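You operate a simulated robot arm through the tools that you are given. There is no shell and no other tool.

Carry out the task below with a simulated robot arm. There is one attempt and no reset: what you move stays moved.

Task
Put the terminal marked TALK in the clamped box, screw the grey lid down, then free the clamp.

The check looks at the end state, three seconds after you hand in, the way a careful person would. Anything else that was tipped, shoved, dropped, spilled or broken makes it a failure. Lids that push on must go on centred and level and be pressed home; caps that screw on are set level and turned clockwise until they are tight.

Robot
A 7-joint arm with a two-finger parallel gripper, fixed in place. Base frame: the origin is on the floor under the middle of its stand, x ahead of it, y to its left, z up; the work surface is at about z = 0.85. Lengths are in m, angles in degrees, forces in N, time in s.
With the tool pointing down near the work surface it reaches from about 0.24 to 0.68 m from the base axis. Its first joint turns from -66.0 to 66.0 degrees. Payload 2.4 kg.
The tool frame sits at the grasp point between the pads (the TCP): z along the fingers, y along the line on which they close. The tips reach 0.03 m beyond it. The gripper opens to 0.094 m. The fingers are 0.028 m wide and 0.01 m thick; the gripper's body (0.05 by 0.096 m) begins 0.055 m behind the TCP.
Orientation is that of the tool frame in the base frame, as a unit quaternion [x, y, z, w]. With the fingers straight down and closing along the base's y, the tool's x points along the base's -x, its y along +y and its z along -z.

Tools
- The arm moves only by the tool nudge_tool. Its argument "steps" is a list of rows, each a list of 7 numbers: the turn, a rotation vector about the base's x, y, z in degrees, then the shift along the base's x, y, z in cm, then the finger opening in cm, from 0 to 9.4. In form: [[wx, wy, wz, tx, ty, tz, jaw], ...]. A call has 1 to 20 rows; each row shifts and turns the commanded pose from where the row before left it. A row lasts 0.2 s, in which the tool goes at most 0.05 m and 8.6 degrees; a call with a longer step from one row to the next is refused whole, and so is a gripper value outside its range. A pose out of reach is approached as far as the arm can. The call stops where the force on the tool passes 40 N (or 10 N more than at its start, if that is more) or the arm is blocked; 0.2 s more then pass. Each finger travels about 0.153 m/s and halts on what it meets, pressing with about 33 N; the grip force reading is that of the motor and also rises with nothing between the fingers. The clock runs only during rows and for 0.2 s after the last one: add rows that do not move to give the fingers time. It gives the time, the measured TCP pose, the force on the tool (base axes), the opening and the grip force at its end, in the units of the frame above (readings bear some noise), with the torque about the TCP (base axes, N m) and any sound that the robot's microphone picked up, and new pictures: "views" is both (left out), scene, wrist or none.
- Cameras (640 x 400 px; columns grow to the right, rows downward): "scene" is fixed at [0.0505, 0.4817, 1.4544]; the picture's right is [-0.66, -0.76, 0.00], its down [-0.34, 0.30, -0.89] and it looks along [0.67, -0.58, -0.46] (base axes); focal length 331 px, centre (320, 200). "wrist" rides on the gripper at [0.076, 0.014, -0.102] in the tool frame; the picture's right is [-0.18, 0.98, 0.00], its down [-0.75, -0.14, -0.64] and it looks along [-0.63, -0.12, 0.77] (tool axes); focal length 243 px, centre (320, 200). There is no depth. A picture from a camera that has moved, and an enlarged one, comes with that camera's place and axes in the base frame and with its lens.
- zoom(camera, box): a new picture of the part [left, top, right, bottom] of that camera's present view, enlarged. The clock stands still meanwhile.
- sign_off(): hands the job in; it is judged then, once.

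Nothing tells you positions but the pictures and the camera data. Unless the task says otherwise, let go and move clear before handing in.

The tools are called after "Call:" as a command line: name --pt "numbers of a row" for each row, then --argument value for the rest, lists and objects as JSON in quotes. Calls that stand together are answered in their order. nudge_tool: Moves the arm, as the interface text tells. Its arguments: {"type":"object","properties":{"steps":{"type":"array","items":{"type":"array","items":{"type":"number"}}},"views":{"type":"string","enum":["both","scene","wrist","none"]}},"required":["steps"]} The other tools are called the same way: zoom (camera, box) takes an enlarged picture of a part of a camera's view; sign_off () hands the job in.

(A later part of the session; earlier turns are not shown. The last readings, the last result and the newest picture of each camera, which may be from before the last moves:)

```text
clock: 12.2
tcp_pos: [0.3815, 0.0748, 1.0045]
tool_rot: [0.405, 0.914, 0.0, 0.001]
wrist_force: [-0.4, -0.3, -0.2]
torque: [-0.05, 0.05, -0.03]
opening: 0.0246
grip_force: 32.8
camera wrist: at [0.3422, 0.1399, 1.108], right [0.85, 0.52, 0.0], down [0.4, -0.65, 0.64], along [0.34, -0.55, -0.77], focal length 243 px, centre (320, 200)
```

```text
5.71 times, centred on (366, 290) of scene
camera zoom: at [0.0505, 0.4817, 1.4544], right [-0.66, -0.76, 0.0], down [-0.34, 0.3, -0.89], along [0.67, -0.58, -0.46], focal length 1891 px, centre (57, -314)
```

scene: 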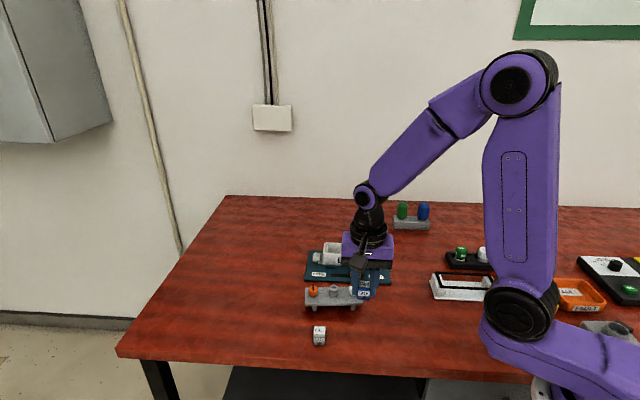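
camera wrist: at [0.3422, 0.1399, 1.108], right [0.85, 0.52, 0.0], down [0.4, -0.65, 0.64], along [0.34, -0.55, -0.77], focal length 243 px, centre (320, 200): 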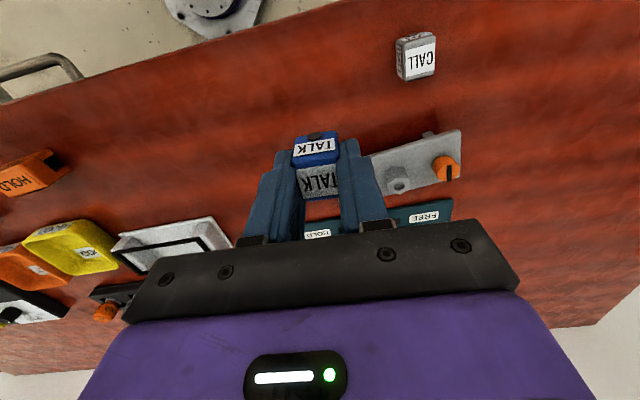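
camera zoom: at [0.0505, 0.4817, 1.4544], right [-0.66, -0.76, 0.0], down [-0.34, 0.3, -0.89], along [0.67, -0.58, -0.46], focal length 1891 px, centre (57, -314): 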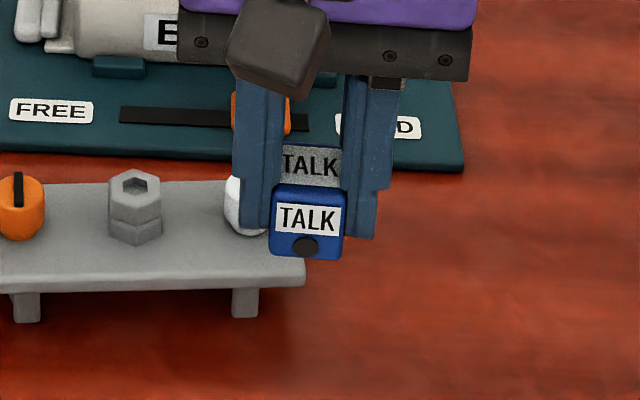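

The terminal is held at 24.6 mm. I'll carry it at z≈1.0 to above the box centre and turn 3° to square up with the box.

Call:
nudge_tool --pt "0 0 0.5 3.45 -2.77 0 2" --pt "0 0 0.5 3.45 -2.77 0 2" --pt "0 0 0.5 3.45 -2.77 0 2" --pt "0 0 0.5 3.45 -2.77 0 2" --pt "0 0 0.5 3.45 -2.77 0 2" --pt "0 0 0.5 3.45 -2.77 0 2" --pt "0 0 0 0 0 0 2" --views "both"

Call:
zoom --camera "wrist" --box '[200, 80, 440, 230]'

Call:
zoom --camera "scene" --box '[290, 220, 402, 290]'

```text
clock: 13.8
tcp_pos: [0.5886, -0.0934, 1.0036]
tool_rot: [0.381, 0.925, 0.0, 0.0]
wrist_force: [-0.8, 0.4, -1.4]
torque: [0.02, 0.01, 0.01]
opening: 0.0246
grip_force: 32.8
camera wrist: at [0.545, -0.0294, 1.1066], right [0.82, 0.57, 0.0], down [0.44, -0.63, 0.64], along [0.36, -0.53, -0.77], focal length 243 px, centre (320, 200)
```

scene: 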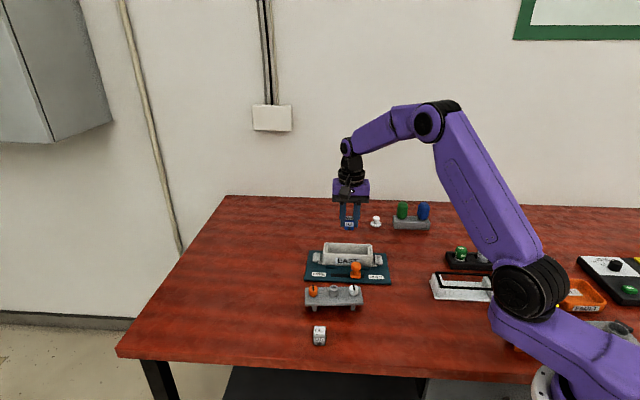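
wrist: 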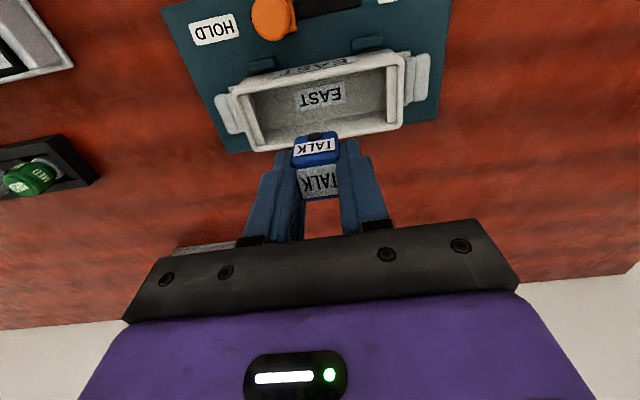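

```text
2.67 times, centred on (320, 155) of wrist
camera zoom: at [0.545, -0.0294, 1.1066], right [0.82, 0.57, 0.0], down [0.44, -0.63, 0.64], along [0.36, -0.53, -0.77], focal length 647 px, centre (320, 320)
```

zoom: 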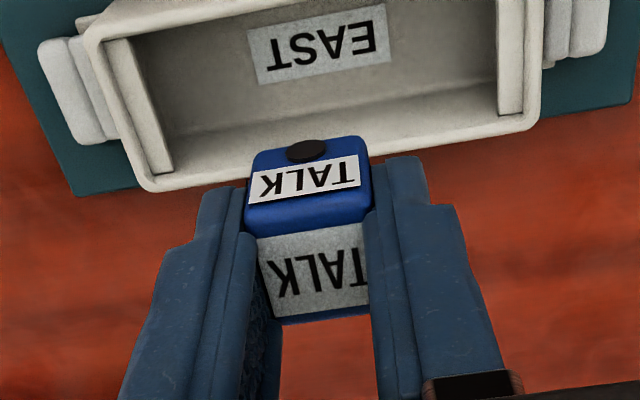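

```text
5.71 times, centred on (346, 255) of scene
camera zoom: at [0.0506, 0.4817, 1.4544], right [-0.66, -0.76, 0.0], down [-0.34, 0.3, -0.89], along [0.67, -0.58, -0.46], focal length 1891 px, centre (171, -114)
```

zoom: 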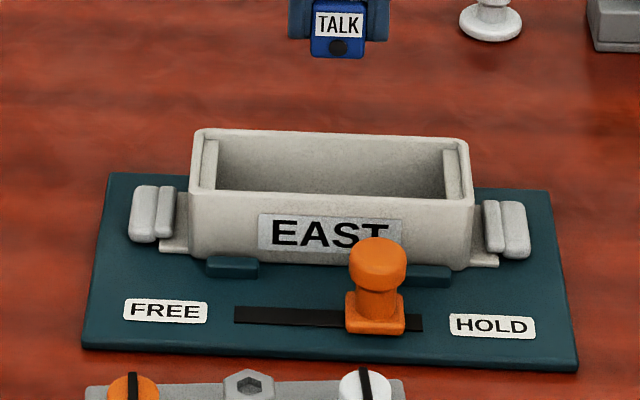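

The box location checks out again in this view. I'll lower TALK into the box, slowing near the floor.

Call:
nudge_tool --pt "0 0 0 0 0.15 -3 2" --pt "0 0 0 0 0 -3 2" --pt "0 0 0 0 0 -3 2" --pt "0 0 0 0 0 -1 2" --pt "0 0 0 0 0 -0.5 2" --pt "0 0 0 0 0 0 2" --views "both"

Call:
zoom --camera "wrist" --box '[200, 80, 440, 230]'

Call:
zoom --camera "scene" --box '[290, 220, 402, 290]'

```text
clock: 15.2
tcp_pos: [0.5885, -0.0897, 0.8997]
tool_rot: [0.382, 0.924, 0.0, 0.0]
wrist_force: [-0.1, 0.2, -0.1]
torque: [-0.01, 0.04, 0.02]
opening: 0.0246
grip_force: 33.0
camera wrist: at [0.5458, -0.0269, 1.0017], right [0.82, 0.57, 0.0], down [0.44, -0.63, 0.64], along [0.36, -0.53, -0.77], focal length 243 px, centre (320, 200)
```

scene: 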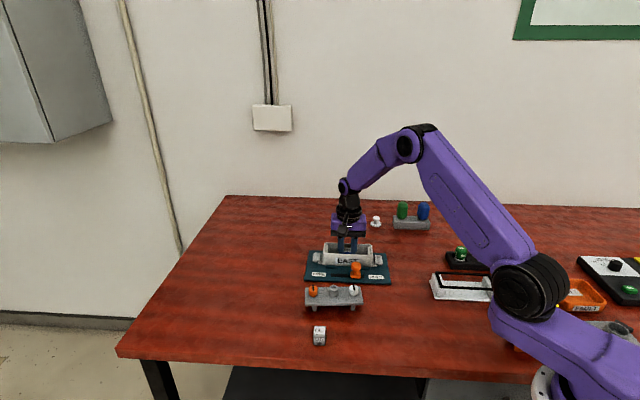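
wrist: 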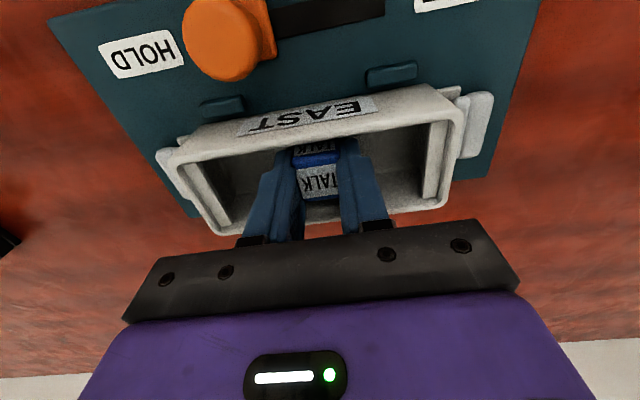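

```text
2.67 times, centred on (320, 155) of wrist
camera zoom: at [0.5458, -0.0269, 1.0017], right [0.82, 0.57, 0.0], down [0.44, -0.63, 0.64], along [0.36, -0.53, -0.77], focal length 647 px, centre (320, 320)
```

zoom: 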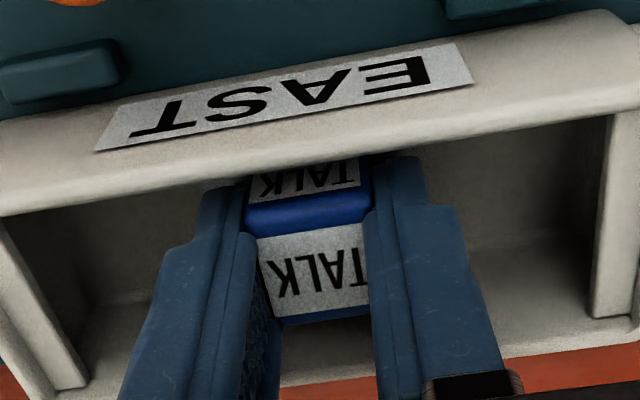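

```text
5.71 times, centred on (346, 255) of scene
camera zoom: at [0.0505, 0.4817, 1.4544], right [-0.66, -0.76, 0.0], down [-0.34, 0.3, -0.89], along [0.67, -0.58, -0.46], focal length 1891 px, centre (171, -114)
```

zoom: 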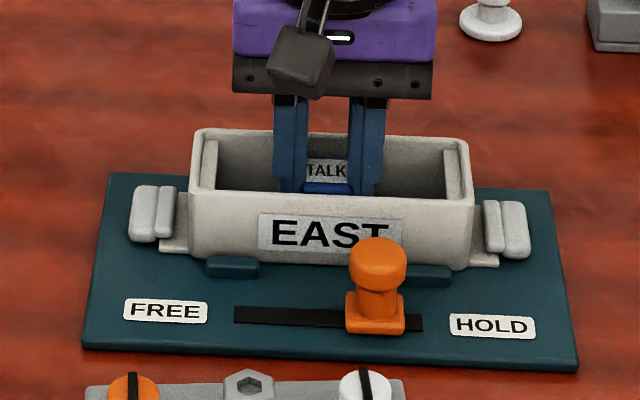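

It's inside with no contact yet. I'll lower in small steps and watch for floor contact.

Call:
nudge_tool --pt "0 0 0 0 -0.1 -0.3 2" --pt "0 0 0 0 0 -0.2 2" --pt "0 0 0 0 0 -0.1 2" --pt "0 0 0 0 0 0 2" --views "none"

```text
clock: 16.1
tcp_pos: [0.5902, -0.0909, 0.8977]
tool_rot: [0.38, 0.925, 0.0, 0.003]
wrist_force: [-0.8, 0.4, 6.3]
torque: [0.01, 0.09, -0.02]
opening: 0.0246
grip_force: 32.4
stopped in row 4: the force on the tool passed its limit at 42 N (the readings are from after the stop); the commanded pose is now the measured one
```

Floor contact registered at TCP z≈0.898. I'll release the terminal and rise straight up.

Call:
nudge_tool --pt "0 0 0 0 0 0 3.2" --pt "0 0 0 0 0 0 4.4" --pt "0 0 0 0 0 0 4.4" --pt "0 0 0 0 0 2 4.4" --pt "0 0 0 0 0 4 4.4" --pt "0 0 0 0 0 4 4.4" --pt "0 0 0 0 0 2 4.4" --views "both"

Call:
zoom --camera "wrist" --box '[200, 30, 440, 180]'

Call:
zoom --camera "scene" --box '[290, 220, 402, 290]'

```text
clock: 17.7
tcp_pos: [0.5886, -0.0914, 1.0163]
tool_rot: [0.382, 0.924, 0.0, 0.002]
wrist_force: [0.1, 0.9, 0.5]
torque: [-0.01, 0.0, 0.01]
opening: 0.0438
grip_force: 0.0
camera wrist: at [0.5462, -0.0269, 1.1186], right [0.82, 0.57, 0.0], down [0.43, -0.63, 0.64], along [0.37, -0.53, -0.77], focal length 243 px, centre (320, 200)
```

scene: 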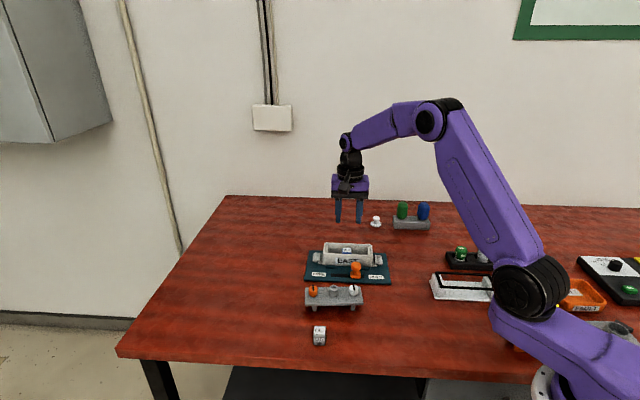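
wrist: 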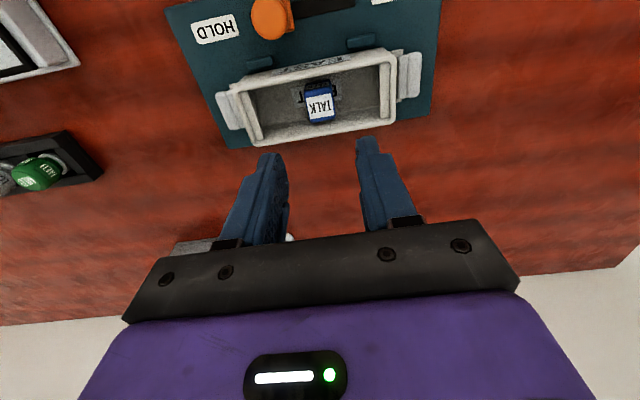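

```text
2.67 times, centred on (320, 105) of wrist
camera zoom: at [0.5462, -0.0269, 1.1186], right [0.82, 0.57, 0.0], down [0.43, -0.63, 0.64], along [0.37, -0.53, -0.77], focal length 647 px, centre (320, 453)
```

zoom: 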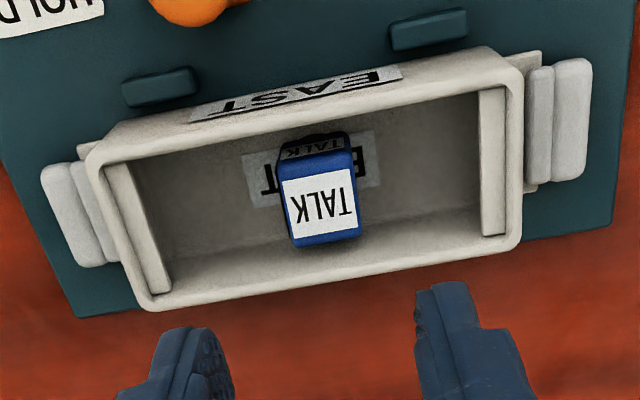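

```text
5.71 times, centred on (346, 255) of scene
camera zoom: at [0.0505, 0.4817, 1.4544], right [-0.66, -0.76, 0.0], down [-0.34, 0.3, -0.89], along [0.67, -0.58, -0.46], focal length 1891 px, centre (171, -114)
```

zoom: 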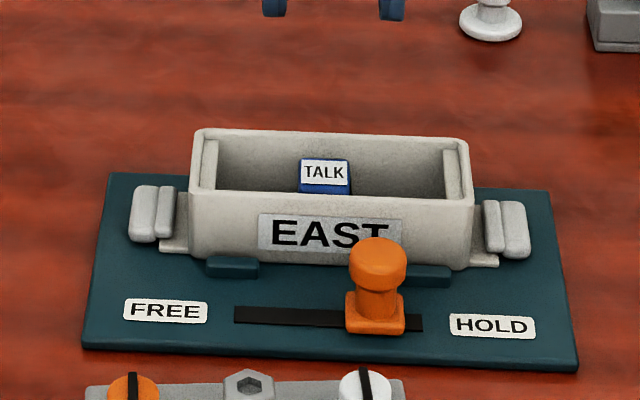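

TALK is upright in the box. Next I'll align with the lid at about 51° and measure it and its hex grip from above.

Call:
nudge_tool --pt "0 0 1.5 -1.7 3.03 0.4 4.4" --pt "0 0 1.5 -1.7 3.03 0.4 4.4" --pt "0 0 1.5 -1.7 3.03 0.4 4.4" --pt "0 0 1.5 -1.7 3.03 0.4 4.4" --pt "0 0 0 0 0 0 4.4" --views "wrist"

Call:
zoom --camera "wrist" --box '[240, 10, 400, 110]'

Call:
zoom --camera "wrist" --box '[290, 40, 354, 80]'

```text
clock: 18.9
tcp_pos: [0.5223, 0.0304, 1.0334]
tool_rot: [0.332, 0.943, 0.001, 0.002]
wrist_force: [0.7, -0.3, -0.2]
torque: [0.0, -0.01, 0.0]
opening: 0.0441
grip_force: 0.0
camera wrist: at [0.472, 0.0897, 1.1351], right [0.76, 0.65, 0.0], down [0.5, -0.58, 0.64], along [0.42, -0.49, -0.76], focal length 243 px, centre (320, 200)
```

wrist: 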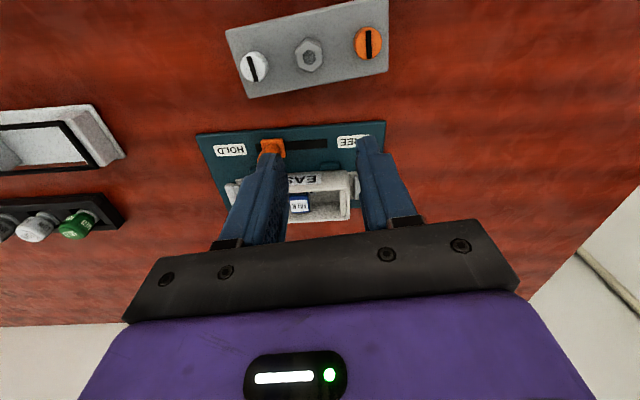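

```text
4.00 times, centred on (320, 60) of wrist
camera zoom: at [0.472, 0.0897, 1.1351], right [0.76, 0.65, 0.0], down [0.5, -0.58, 0.64], along [0.42, -0.49, -0.76], focal length 970 px, centre (320, 760)
```

zoom: 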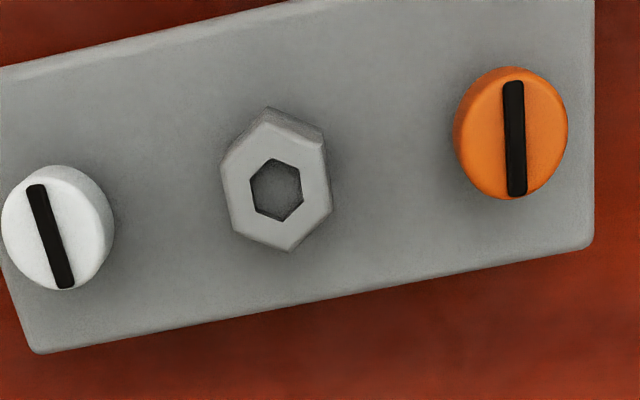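

```text
10.00 times, centred on (322, 60) of wrist
camera zoom: at [0.472, 0.0897, 1.1351], right [0.76, 0.65, 0.0], down [0.5, -0.58, 0.64], along [0.42, -0.49, -0.76], focal length 2426 px, centre (300, 1600)
```

zoom: 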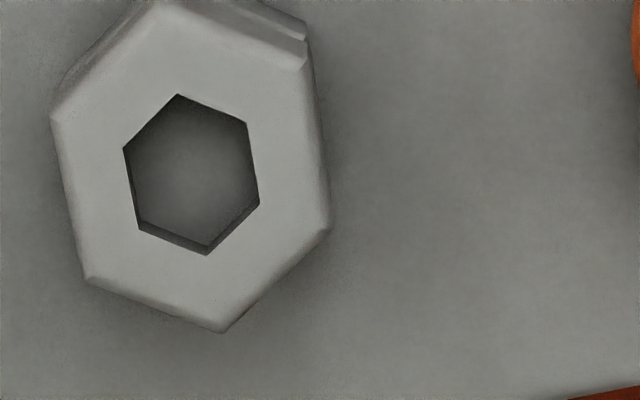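

The hex centre is near (0.492, 0.053) with flats facing along the lid's long axis. I'll correct a slight tool tilt, hover just above the hex, and look again before gripping.

Call:
nudge_tool --pt "0 0.23 0 -1.5 1.13 -2 4.4" --pt "0 0 0 -1.48 1.13 -3 4.4" --pt "0 0 0 0 0 -3.3 4.4" --pt "0 0 0 0 0 0 4.4" --views "both"

Call:
zoom --camera "wrist" --box '[200, 60, 440, 210]'

Call:
zoom --camera "scene" --box '[290, 250, 402, 320]'

```text
clock: 19.9
tcp_pos: [0.4921, 0.0539, 0.9489]
tool_rot: [0.333, 0.943, 0.001, 0.0]
wrist_force: [0.0, 0.2, -0.4]
torque: [0.0, 0.03, 0.02]
opening: 0.0439
grip_force: 0.0
camera wrist: at [0.443, 0.1117, 1.0514], right [0.76, 0.65, 0.0], down [0.5, -0.58, 0.64], along [0.42, -0.49, -0.77], focal length 243 px, centre (320, 200)
```

scene: 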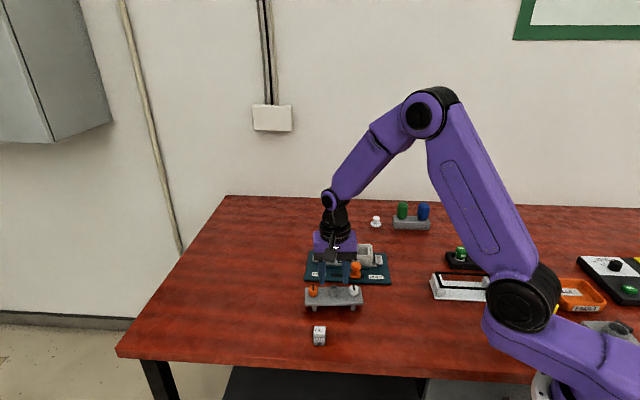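
wrist: 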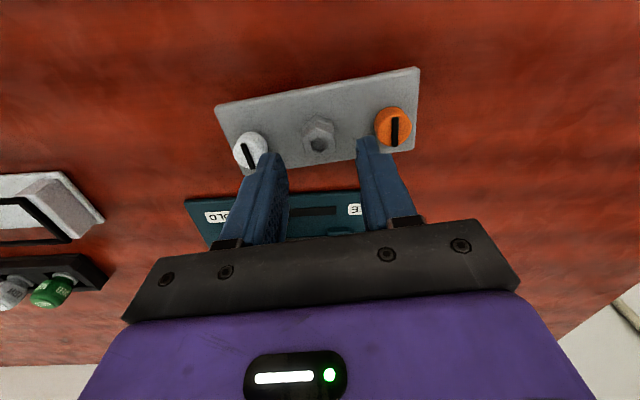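

```text
2.67 times, centred on (320, 135) of wrist
camera zoom: at [0.443, 0.1117, 1.0514], right [0.76, 0.65, 0.0], down [0.5, -0.58, 0.64], along [0.42, -0.49, -0.77], focal length 647 px, centre (320, 373)
```

zoom: 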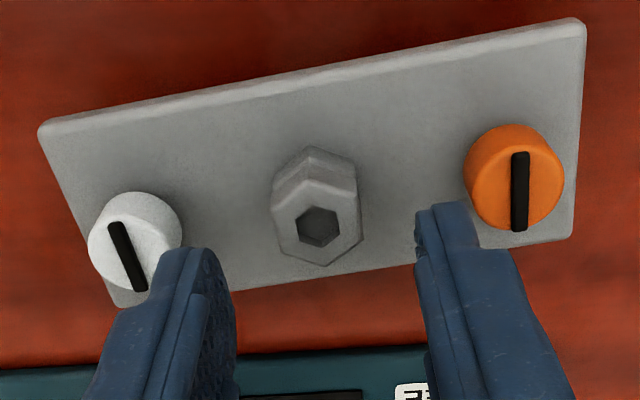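

```text
5.71 times, centred on (346, 285) of scene
camera zoom: at [0.0505, 0.4817, 1.4544], right [-0.66, -0.76, 0.0], down [-0.34, 0.3, -0.89], along [0.67, -0.58, -0.46], focal length 1891 px, centre (171, -286)
```

zoom: 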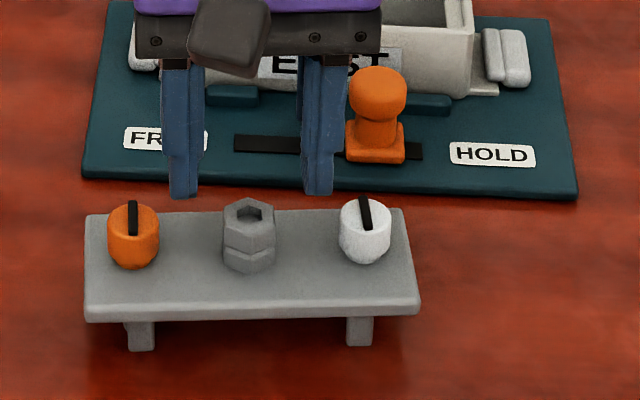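

Triangulating across three views puts the hex top at z≈0.905, the plate top at z≈0.88 and the lid centre at (0.491, 0.055). I'll centre, descend with tips about 3 mm above the plate, and check before closing.

Call:
nudge_tool --pt "0 0 0 -0.11 0.11 -1.5 4.4" --pt "0 0 0 0 0 -1.5 4.4" --pt "0 0 0 0 0 -0.5 4.4" --pt "0 0 0 0 0 0 4.4" --views "both"

Call:
zoom --camera "wrist" --box '[220, 90, 420, 215]'

Call:
zoom --camera "scene" --box '[295, 265, 375, 315]'

```text
clock: 20.9
tcp_pos: [0.4897, 0.0539, 0.9151]
tool_rot: [0.333, 0.943, 0.0, 0.0]
wrist_force: [-0.4, -0.8, 7.5]
torque: [-0.01, 0.09, 0.04]
opening: 0.0439
grip_force: 0.0
camera wrist: at [0.4419, 0.1124, 1.0164], right [0.76, 0.65, 0.0], down [0.5, -0.58, 0.64], along [0.42, -0.49, -0.77], focal length 243 px, centre (320, 200)
```

scene: 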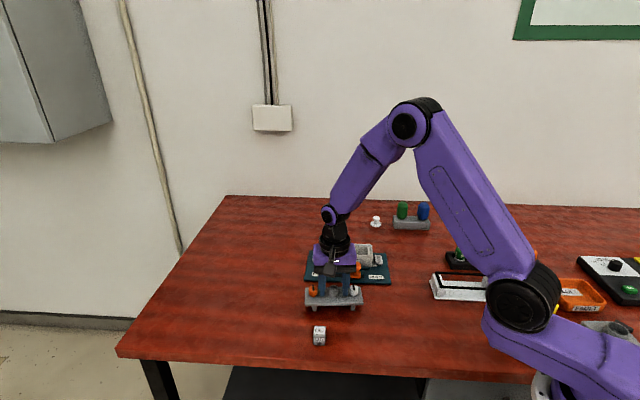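
wrist: 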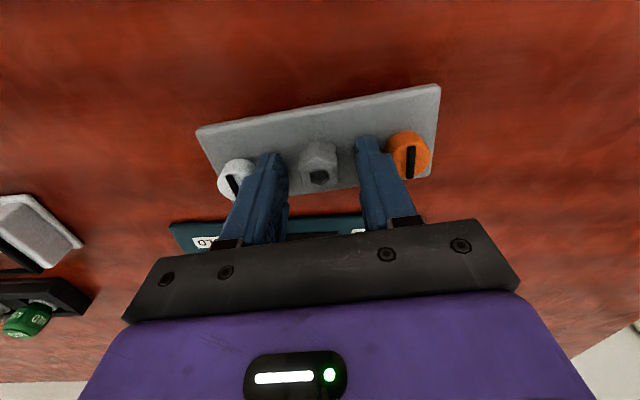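

```text
3.20 times, centred on (320, 152) of wrist
camera zoom: at [0.4419, 0.1124, 1.0164], right [0.76, 0.65, 0.0], down [0.5, -0.58, 0.64], along [0.42, -0.49, -0.77], focal length 776 px, centre (320, 352)
```

zoom: 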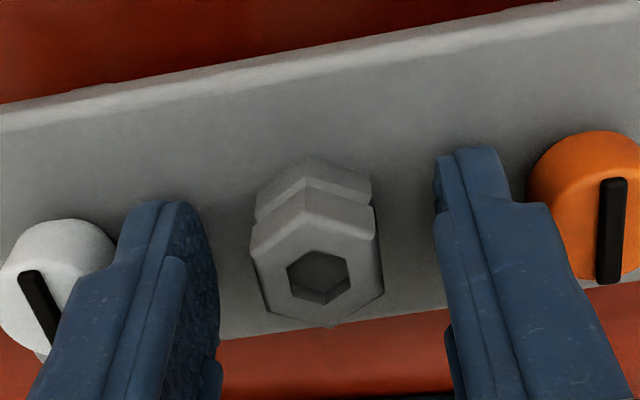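

```text
8.00 times, centred on (335, 290) of scene
camera zoom: at [0.0504, 0.4816, 1.4544], right [-0.66, -0.76, 0.0], down [-0.34, 0.3, -0.89], along [0.67, -0.58, -0.46], focal length 2648 px, centre (200, -520)
```

zoom: 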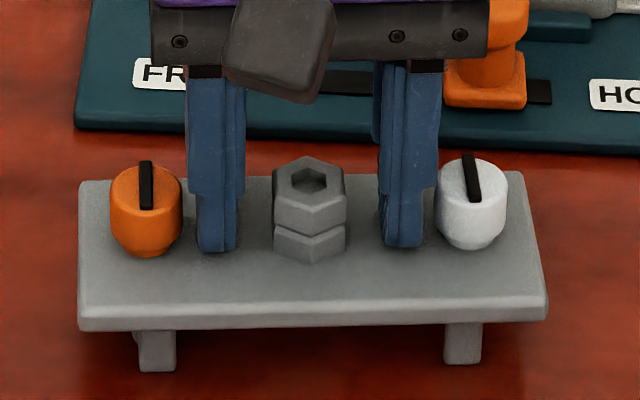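

The tips touched the plate lightly at about 7 N, so the plate top is at z≈0.885. The hex is centred between the fingers, so I'll back off 2 mm, close, and lift a little.

Call:
nudge_tool --pt "0 0 0 0 0 0.25 4.4" --pt "0 0 0 0 0 0 3" --pt "0 0 0 0 0 0 1.6" --pt "0 0 0 0 0 0 1.6" --pt "0 0 0 0 0 0 1.6" --views "both"

Call:
zoom --camera "scene" --box '[295, 265, 375, 315]'

```text
clock: 22.1
tcp_pos: [0.4903, 0.054, 0.9166]
tool_rot: [0.332, 0.943, 0.0, 0.0]
wrist_force: [0.5, 0.5, -0.8]
torque: [0.03, 0.01, -0.02]
opening: 0.023
grip_force: 33.1
camera wrist: at [0.4418, 0.1121, 1.0188], right [0.76, 0.65, 0.0], down [0.5, -0.58, 0.64], along [0.42, -0.49, -0.77], focal length 243 px, centre (320, 200)
```

scene: 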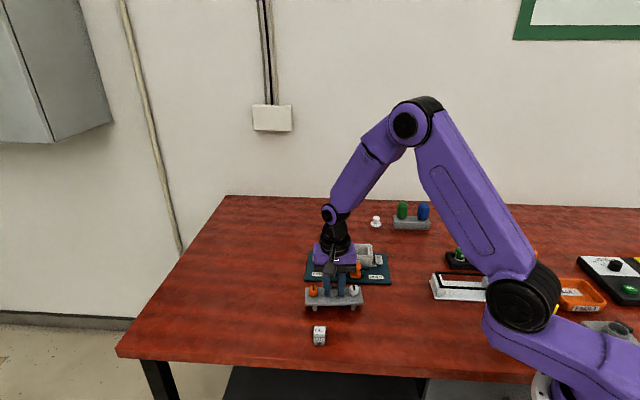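
wrist: 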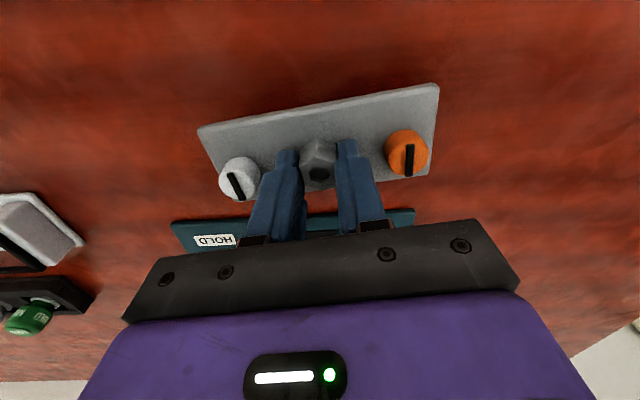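

```text
8.00 times, centred on (335, 290) of scene
camera zoom: at [0.0506, 0.4817, 1.4544], right [-0.66, -0.76, 0.0], down [-0.34, 0.3, -0.89], along [0.67, -0.58, -0.46], focal length 2648 px, centre (200, -520)
```

zoom: 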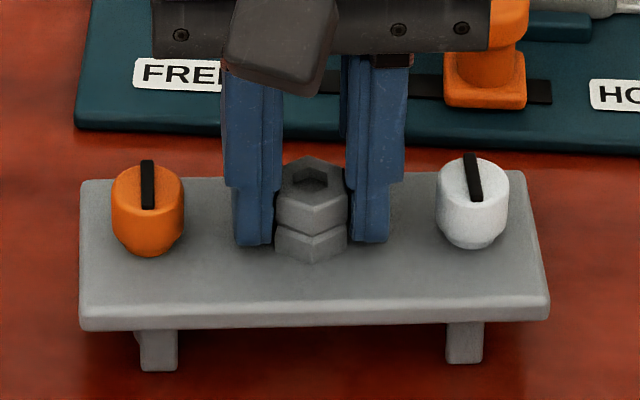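

The hex is gripped at 23 mm. I'll lift slowly and check what comes up.

Call:
nudge_tool --pt "0 0 0 0 0 1 1.6" --pt "0 0 0 0 0 2 1.6" --pt "0 0 0 0 0 2 1.6" --pt "0 0 0 0 0 2 1.6" --pt "0 0 0 0 0 0 1.6" --views "both"

Call:
zoom --camera "scene" --box '[285, 245, 397, 315]'

Call:
zoom --camera "wrist" --box '[180, 60, 460, 235]'

```text
clock: 23.3
tcp_pos: [0.4894, 0.0546, 0.9872]
tool_rot: [0.332, 0.943, 0.0, 0.0]
wrist_force: [0.7, -0.2, -2.0]
torque: [0.03, -0.02, 0.01]
opening: 0.0232
grip_force: 33.1
camera wrist: at [0.4415, 0.1124, 1.0891], right [0.76, 0.65, 0.0], down [0.5, -0.58, 0.64], along [0.42, -0.49, -0.77], focal length 243 px, centre (320, 200)
```

scene: 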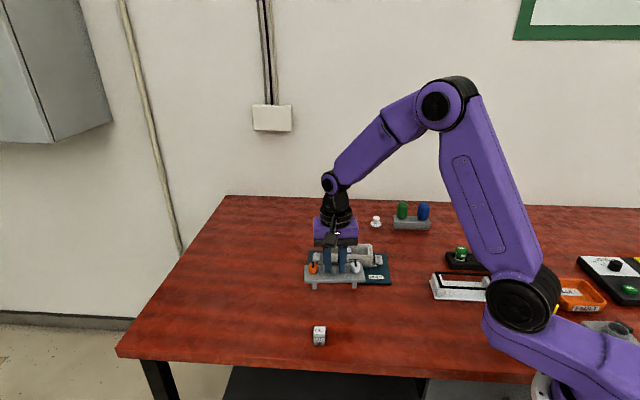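
wrist: 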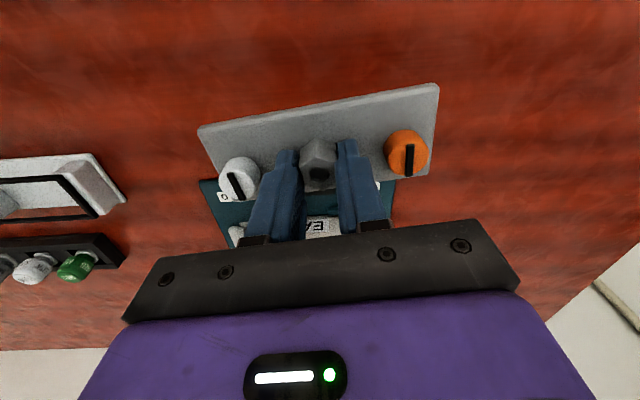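

```text
5.71 times, centred on (341, 280) of scene
camera zoom: at [0.0505, 0.4817, 1.4544], right [-0.66, -0.76, 0.0], down [-0.34, 0.3, -0.89], along [0.67, -0.58, -0.46], focal length 1891 px, centre (200, -257)
```

zoom: 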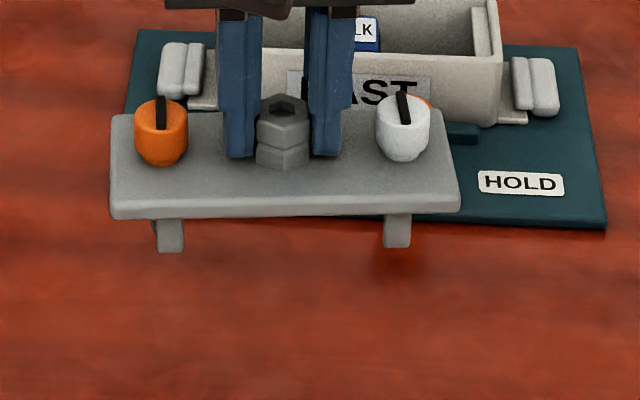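

```text
2.29 times, centred on (320, 148) of wrist
camera zoom: at [0.4415, 0.1124, 1.0891], right [0.76, 0.65, 0.0], down [0.5, -0.58, 0.64], along [0.42, -0.49, -0.77], focal length 555 px, centre (320, 320)
```

zoom: 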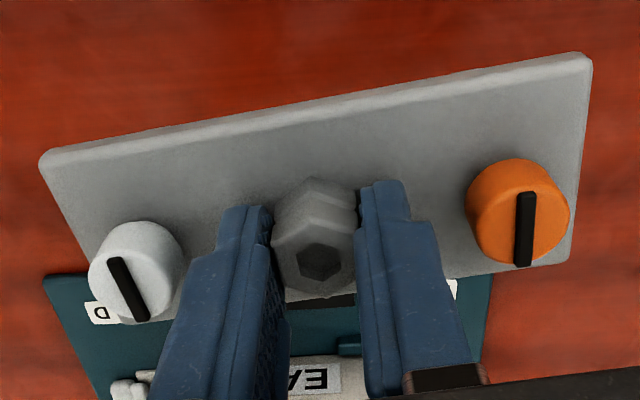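

The legs lifted with the plate, so they're guide legs on the lid that go down inside the box. The hex holds the lid rigid and level. I'll carry it above the box and turn -6° to match the box axis.

Call:
nudge_tool --pt "0 0 0 0 0 2.2 1.6" --pt "0 0 0 0 0 2.1 1.6" --pt "0 0 -1.22 2.02 -2.96 0 1.6" --pt "0 0 -1.22 2.02 -2.96 0 1.6" --pt "0 0 -1.22 2.02 -2.96 0 1.6" --pt "0 0 -1.22 2.02 -2.96 0 1.6" --pt "0 0 -1.22 2.02 -2.96 0 1.6" --pt "0 0 0 0 0 0 1.6" --views "both"

Call:
zoom --camera "scene" --box '[285, 195, 413, 275]'

Call:
zoom --camera "wrist" --box '[160, 50, 480, 250]'

```text
clock: 25.1
tcp_pos: [0.5916, -0.0941, 1.0304]
tool_rot: [0.382, 0.924, 0.001, 0.0]
wrist_force: [0.7, -0.1, -1.3]
torque: [-0.01, -0.02, 0.0]
opening: 0.0236
grip_force: 33.2
camera wrist: at [0.549, -0.0306, 1.1325], right [0.82, 0.57, 0.0], down [0.43, -0.63, 0.64], along [0.36, -0.53, -0.77], focal length 243 px, centre (320, 200)
```

scene: 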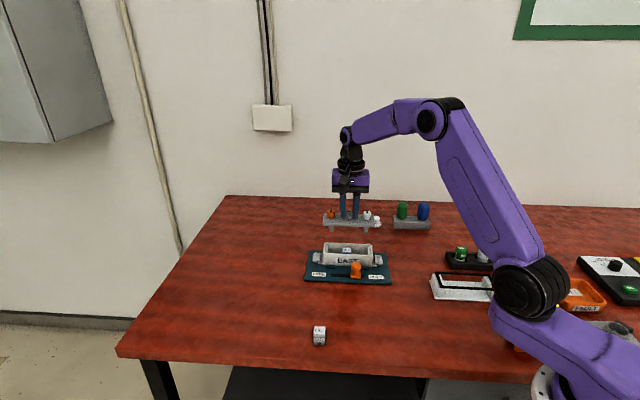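
wrist: 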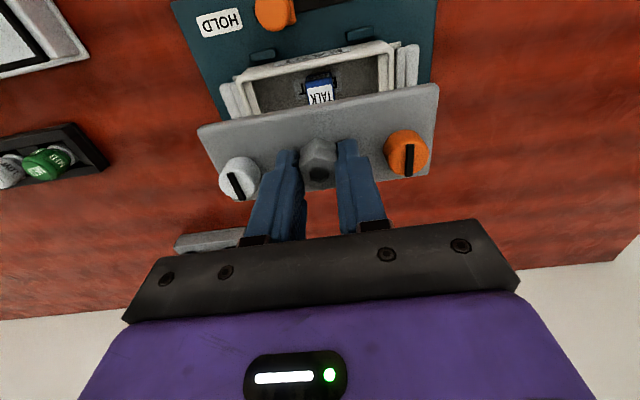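

```text
5.00 times, centred on (349, 235) of scene
camera zoom: at [0.0506, 0.4817, 1.4544], right [-0.66, -0.76, 0.0], down [-0.34, 0.3, -0.89], along [0.67, -0.58, -0.46], focal length 1655 px, centre (175, 25)
```

zoom: 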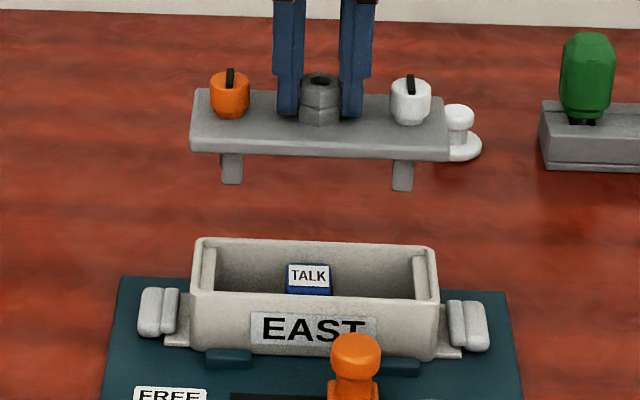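

```text
2.00 times, centred on (320, 150) of wrist
camera zoom: at [0.549, -0.0306, 1.1325], right [0.82, 0.57, 0.0], down [0.43, -0.63, 0.64], along [0.36, -0.53, -0.77], focal length 485 px, centre (320, 300)
```

zoom: 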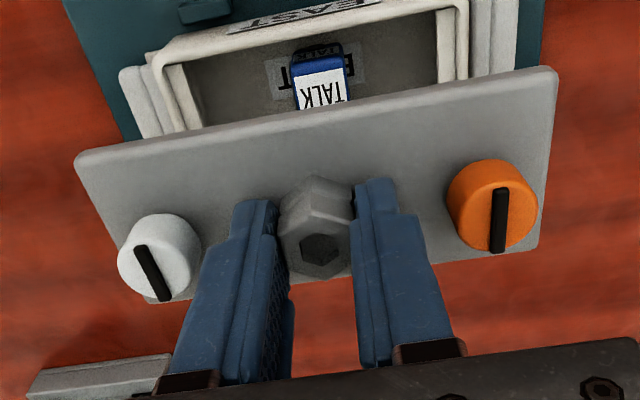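

The lid is above the box and square to it. I'll lower until the legs are just above the rim, then check the alignment in both cameras.

Call:
nudge_tool --pt "0 0 0 0 0 -2 1.6" --pt "0 0 0 0 0 -2 1.6" --pt "0 0 0 0 0 -1 1.6" --pt "0 0 0 0 0 0 1.6" --views "both"

Call:
zoom --camera "scene" --box '[297, 215, 409, 285]'

Call:
zoom --camera "wrist" --box '[160, 50, 480, 250]'

```text
clock: 26.1
tcp_pos: [0.5916, -0.0935, 0.9791]
tool_rot: [0.382, 0.924, 0.0, 0.0]
wrist_force: [-0.6, 0.2, -0.7]
torque: [0.0, -0.02, 0.0]
opening: 0.0234
grip_force: 33.0
camera wrist: at [0.5494, -0.0302, 1.082], right [0.82, 0.57, 0.0], down [0.43, -0.63, 0.64], along [0.36, -0.53, -0.77], focal length 243 px, centre (320, 200)
```

scene: 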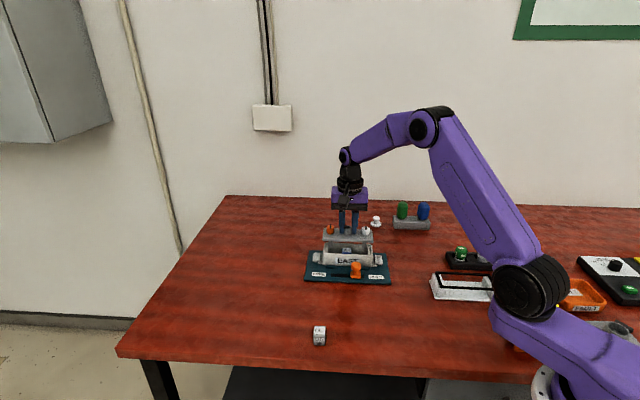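
wrist: 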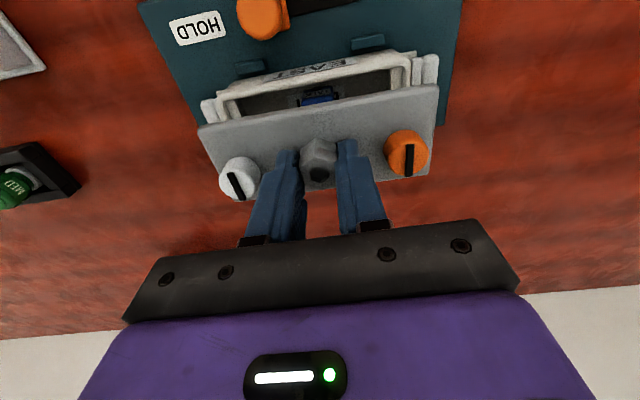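

```text
5.71 times, centred on (353, 250) of scene
camera zoom: at [0.0506, 0.4817, 1.4544], right [-0.66, -0.76, 0.0], down [-0.34, 0.3, -0.89], along [0.67, -0.58, -0.46], focal length 1891 px, centre (131, -86)
```

zoom: 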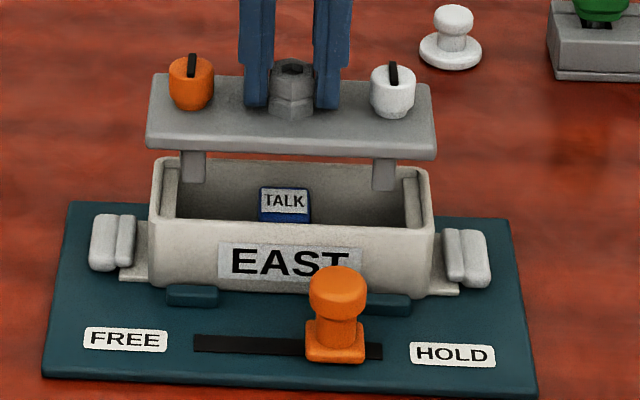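

```text
2.00 times, centred on (320, 150) of wrist
camera zoom: at [0.5494, -0.0302, 1.082], right [0.82, 0.57, 0.0], down [0.43, -0.63, 0.64], along [0.36, -0.53, -0.77], focal length 485 px, centre (320, 300)
```

zoom: 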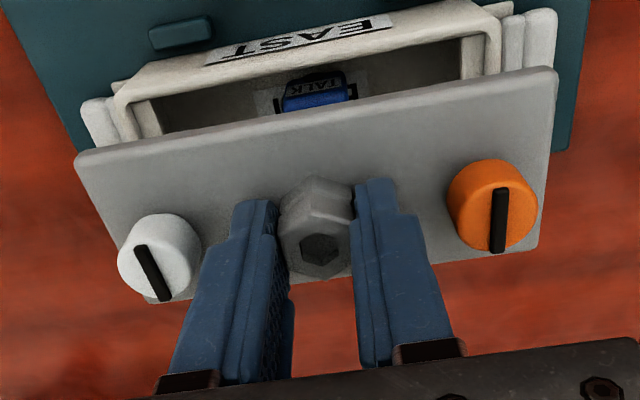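

Now I need the across-width alignment of the legs to within 1-2 mm, so I'll zoom in on the lid's near edge and the box rim.

Call:
zoom --camera "wrist" --box '[200, 60, 280, 110]'

Call:
zoom --camera "wrist" --box '[360, 40, 440, 90]'

Call:
zoom --camera "scene" --box '[318, 225, 350, 245]'

Call:
zoom --camera "scene" --box '[346, 225, 378, 265]'

```text
8.00 times, centred on (240, 85) of wrist
camera zoom: at [0.5494, -0.0302, 1.082], right [0.82, 0.57, 0.0], down [0.43, -0.63, 0.64], along [0.36, -0.53, -0.77], focal length 1941 px, centre (960, 1120)
```

zoom: 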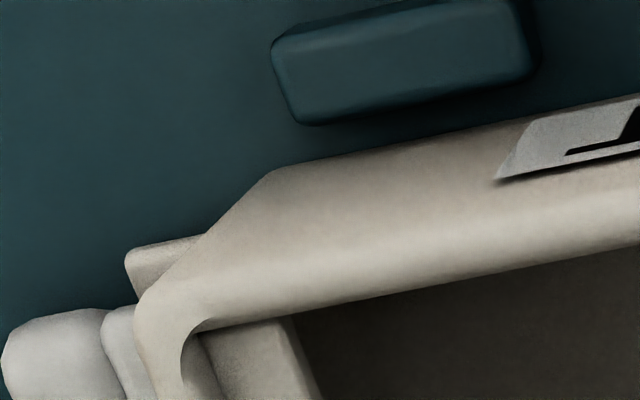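

```text
8.00 times, centred on (400, 65) of wrist
camera zoom: at [0.5494, -0.0302, 1.082], right [0.82, 0.57, 0.0], down [0.43, -0.63, 0.64], along [0.36, -0.53, -0.77], focal length 1941 px, centre (-320, 1280)
```

zoom: 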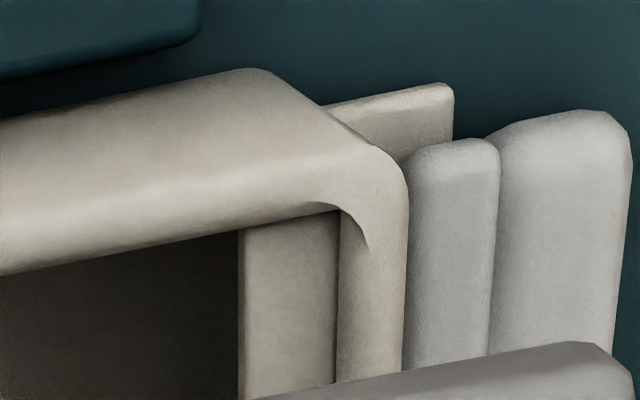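

```text
16.00 times, centred on (334, 235) of scene
camera zoom: at [0.0506, 0.4817, 1.4544], right [-0.66, -0.76, 0.0], down [-0.34, 0.3, -0.89], along [0.67, -0.58, -0.46], focal length 5295 px, centre (96, -360)
```

zoom: 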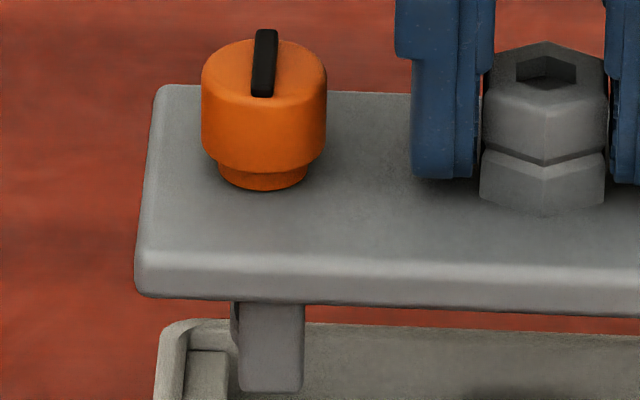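

```text
10.00 times, centred on (362, 245) of scene
camera zoom: at [0.0506, 0.4817, 1.4544], right [-0.66, -0.76, 0.0], down [-0.34, 0.3, -0.89], along [0.67, -0.58, -0.46], focal length 3310 px, centre (-100, -250)
```

zoom: 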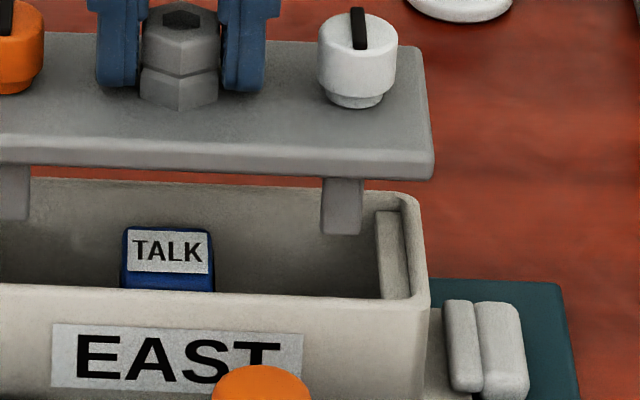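

Legs, ledges and rim all agree: the lid needs about 2 mm toward the HOLD end and 1 mm toward the robot. The legs have 3-6 mm of clearance inside the box. I'll apply that and lower partway.

Call:
nudge_tool --pt "0 0 0 -0.21 -0.07 0 1.6" --pt "0 0 0 0 0 -1 1.6" --pt "0 0 0 0 0 -1 1.6" --pt "0 0 0 0 0 -1 1.6" --pt "0 0 0 0 0 0 1.6" --views "both"

Call:
zoom --camera "scene" --box '[309, 225, 389, 275]'

Call:
zoom --camera "wrist" --box '[180, 50, 460, 225]'

```text
clock: 27.0
tcp_pos: [0.5911, -0.0953, 0.9645]
tool_rot: [0.381, 0.924, 0.0, 0.007]
wrist_force: [-1.9, 1.5, 6.7]
torque: [-0.34, 0.26, -0.05]
opening: 0.0235
grip_force: 32.7
stopped in row 4: the force on the tool passed its limit at 53 N (the readings are from after the stop); the commanded pose is now the measured one
camera wrist: at [0.5485, -0.0313, 1.0655], right [0.82, 0.57, 0.01], down [0.43, -0.63, 0.65], along [0.37, -0.53, -0.76], focal length 243 px, centre (320, 200)
```

scene: 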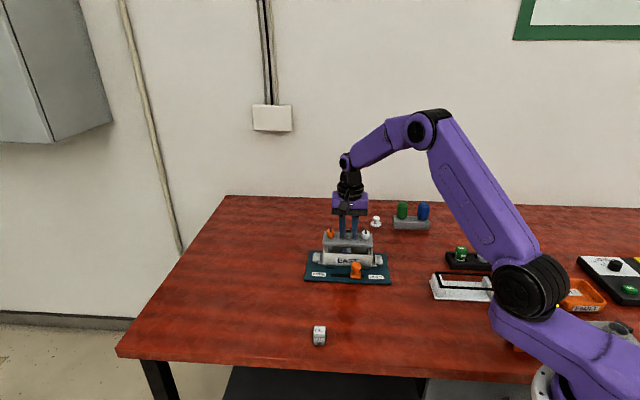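
wrist: 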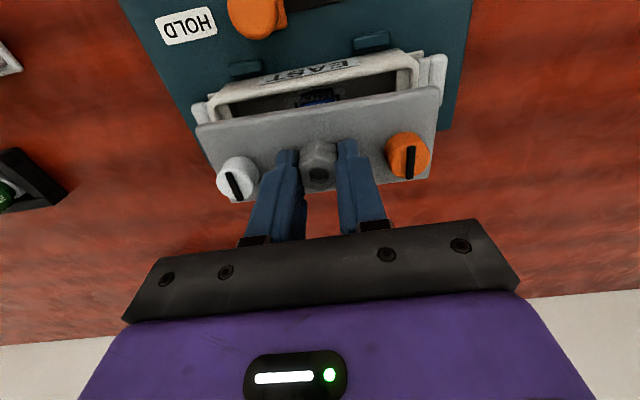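

```text
8.00 times, centred on (349, 250) of scene
camera zoom: at [0.0504, 0.4817, 1.4544], right [-0.66, -0.76, 0.0], down [-0.34, 0.3, -0.89], along [0.67, -0.58, -0.46], focal length 2648 px, centre (88, -200)
```

zoom: 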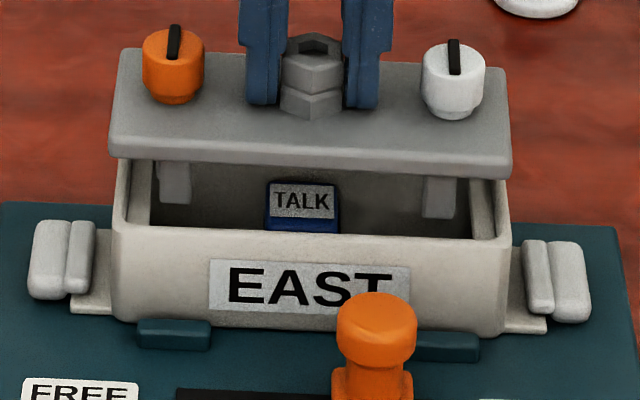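

```text
2.29 times, centred on (320, 138) of wrist
camera zoom: at [0.5485, -0.0313, 1.0655], right [0.82, 0.57, 0.01], down [0.43, -0.63, 0.65], along [0.37, -0.53, -0.76], focal length 555 px, centre (320, 343)
```

zoom: 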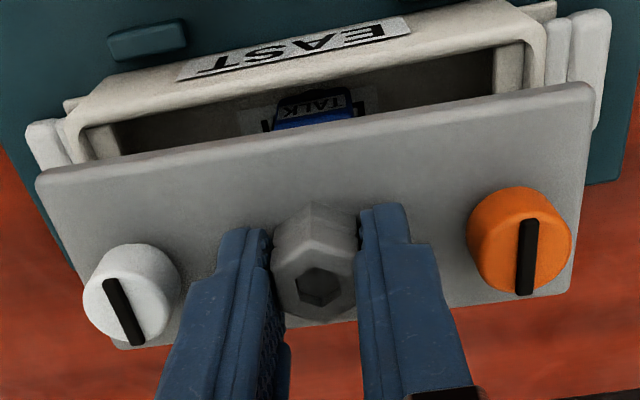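

The legs caught on something at rim height, with the FREE end slightly raised. I'll lift clear, level the tool, and look closely at both legs before trying again.

Call:
nudge_tool --pt "0 0 0 0 0 1 1.6" --pt "0.3 0.74 0 0 0 0.5 1.6" --pt "0 0 0 0 0 0 1.6" --views "both"

Call:
zoom --camera "scene" --box '[317, 230, 349, 250]'

Call:
zoom --camera "scene" --box '[349, 230, 381, 250]'

Call:
zoom --camera "scene" --box '[309, 220, 389, 270]'

```text
clock: 27.8
tcp_pos: [0.5926, -0.0954, 0.9782]
tool_rot: [0.382, 0.924, 0.0, -0.001]
wrist_force: [0.6, 0.3, -1.2]
torque: [0.01, -0.01, 0.01]
opening: 0.0234
grip_force: 33.0
camera wrist: at [0.5498, -0.0319, 1.0808], right [0.82, 0.57, 0.0], down [0.44, -0.63, 0.64], along [0.36, -0.53, -0.77], focal length 243 px, centre (320, 200)
```

scene: 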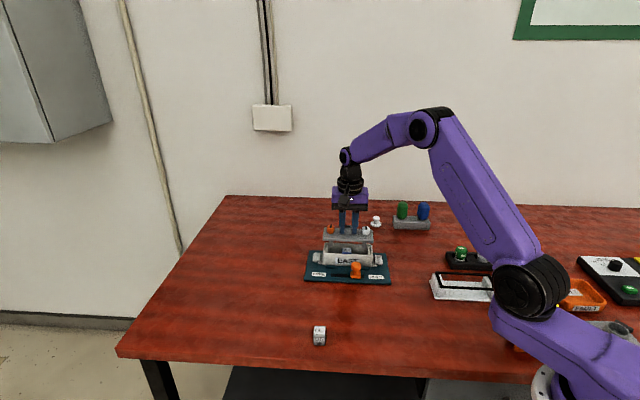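
wrist: 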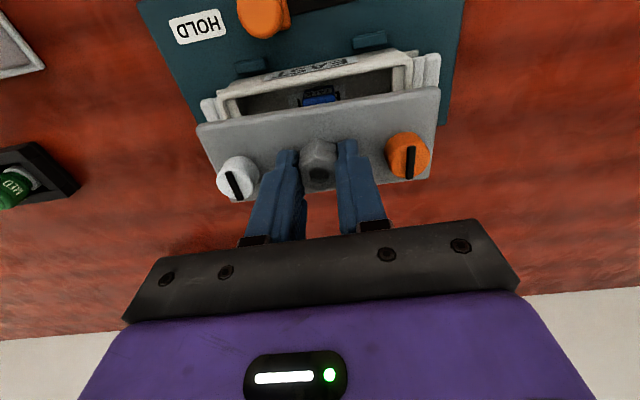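

```text
16.00 times, centred on (333, 240) of scene
camera zoom: at [0.0506, 0.4817, 1.4544], right [-0.66, -0.76, 0.0], down [-0.34, 0.3, -0.89], along [0.67, -0.58, -0.46], focal length 5295 px, centre (112, -440)
```

zoom: 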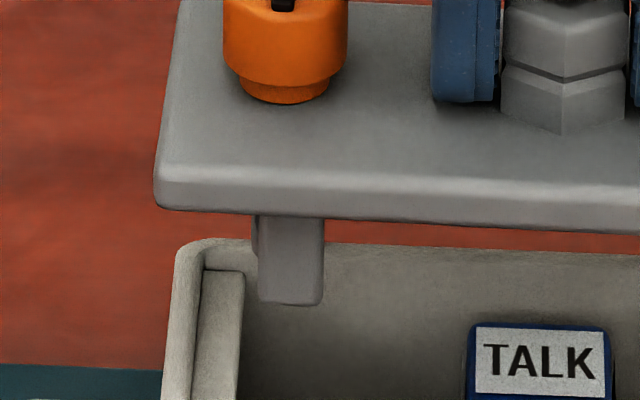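

```text
16.00 times, centred on (365, 240) of scene
camera zoom: at [0.0506, 0.4817, 1.4544], right [-0.66, -0.76, 0.0], down [-0.34, 0.3, -0.89], along [0.67, -0.58, -0.46], focal length 5295 px, centre (-400, -440)
```

zoom: 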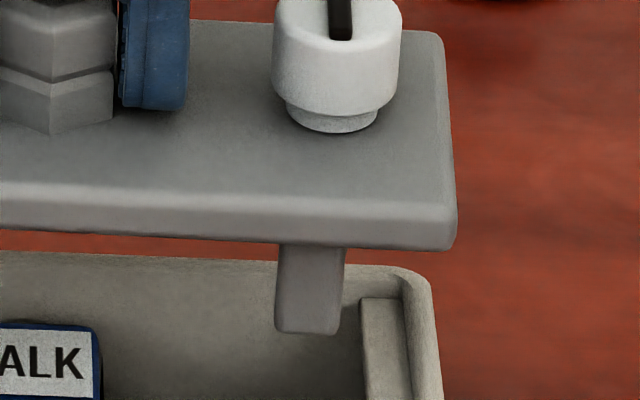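

```text
8.00 times, centred on (349, 245) of scene
camera zoom: at [0.0506, 0.4817, 1.4544], right [-0.66, -0.76, 0.0], down [-0.34, 0.3, -0.89], along [0.67, -0.58, -0.46], focal length 2648 px, centre (88, -160)
```

zoom: 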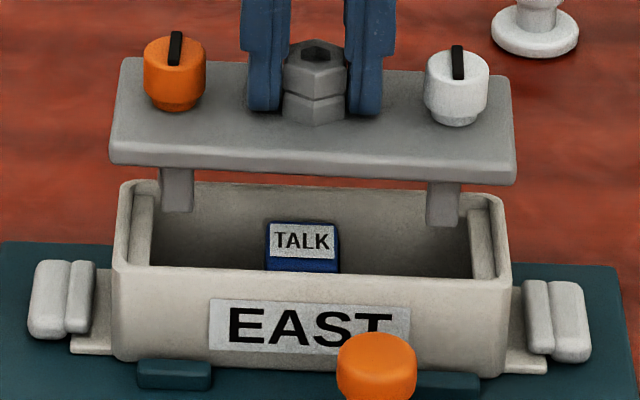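

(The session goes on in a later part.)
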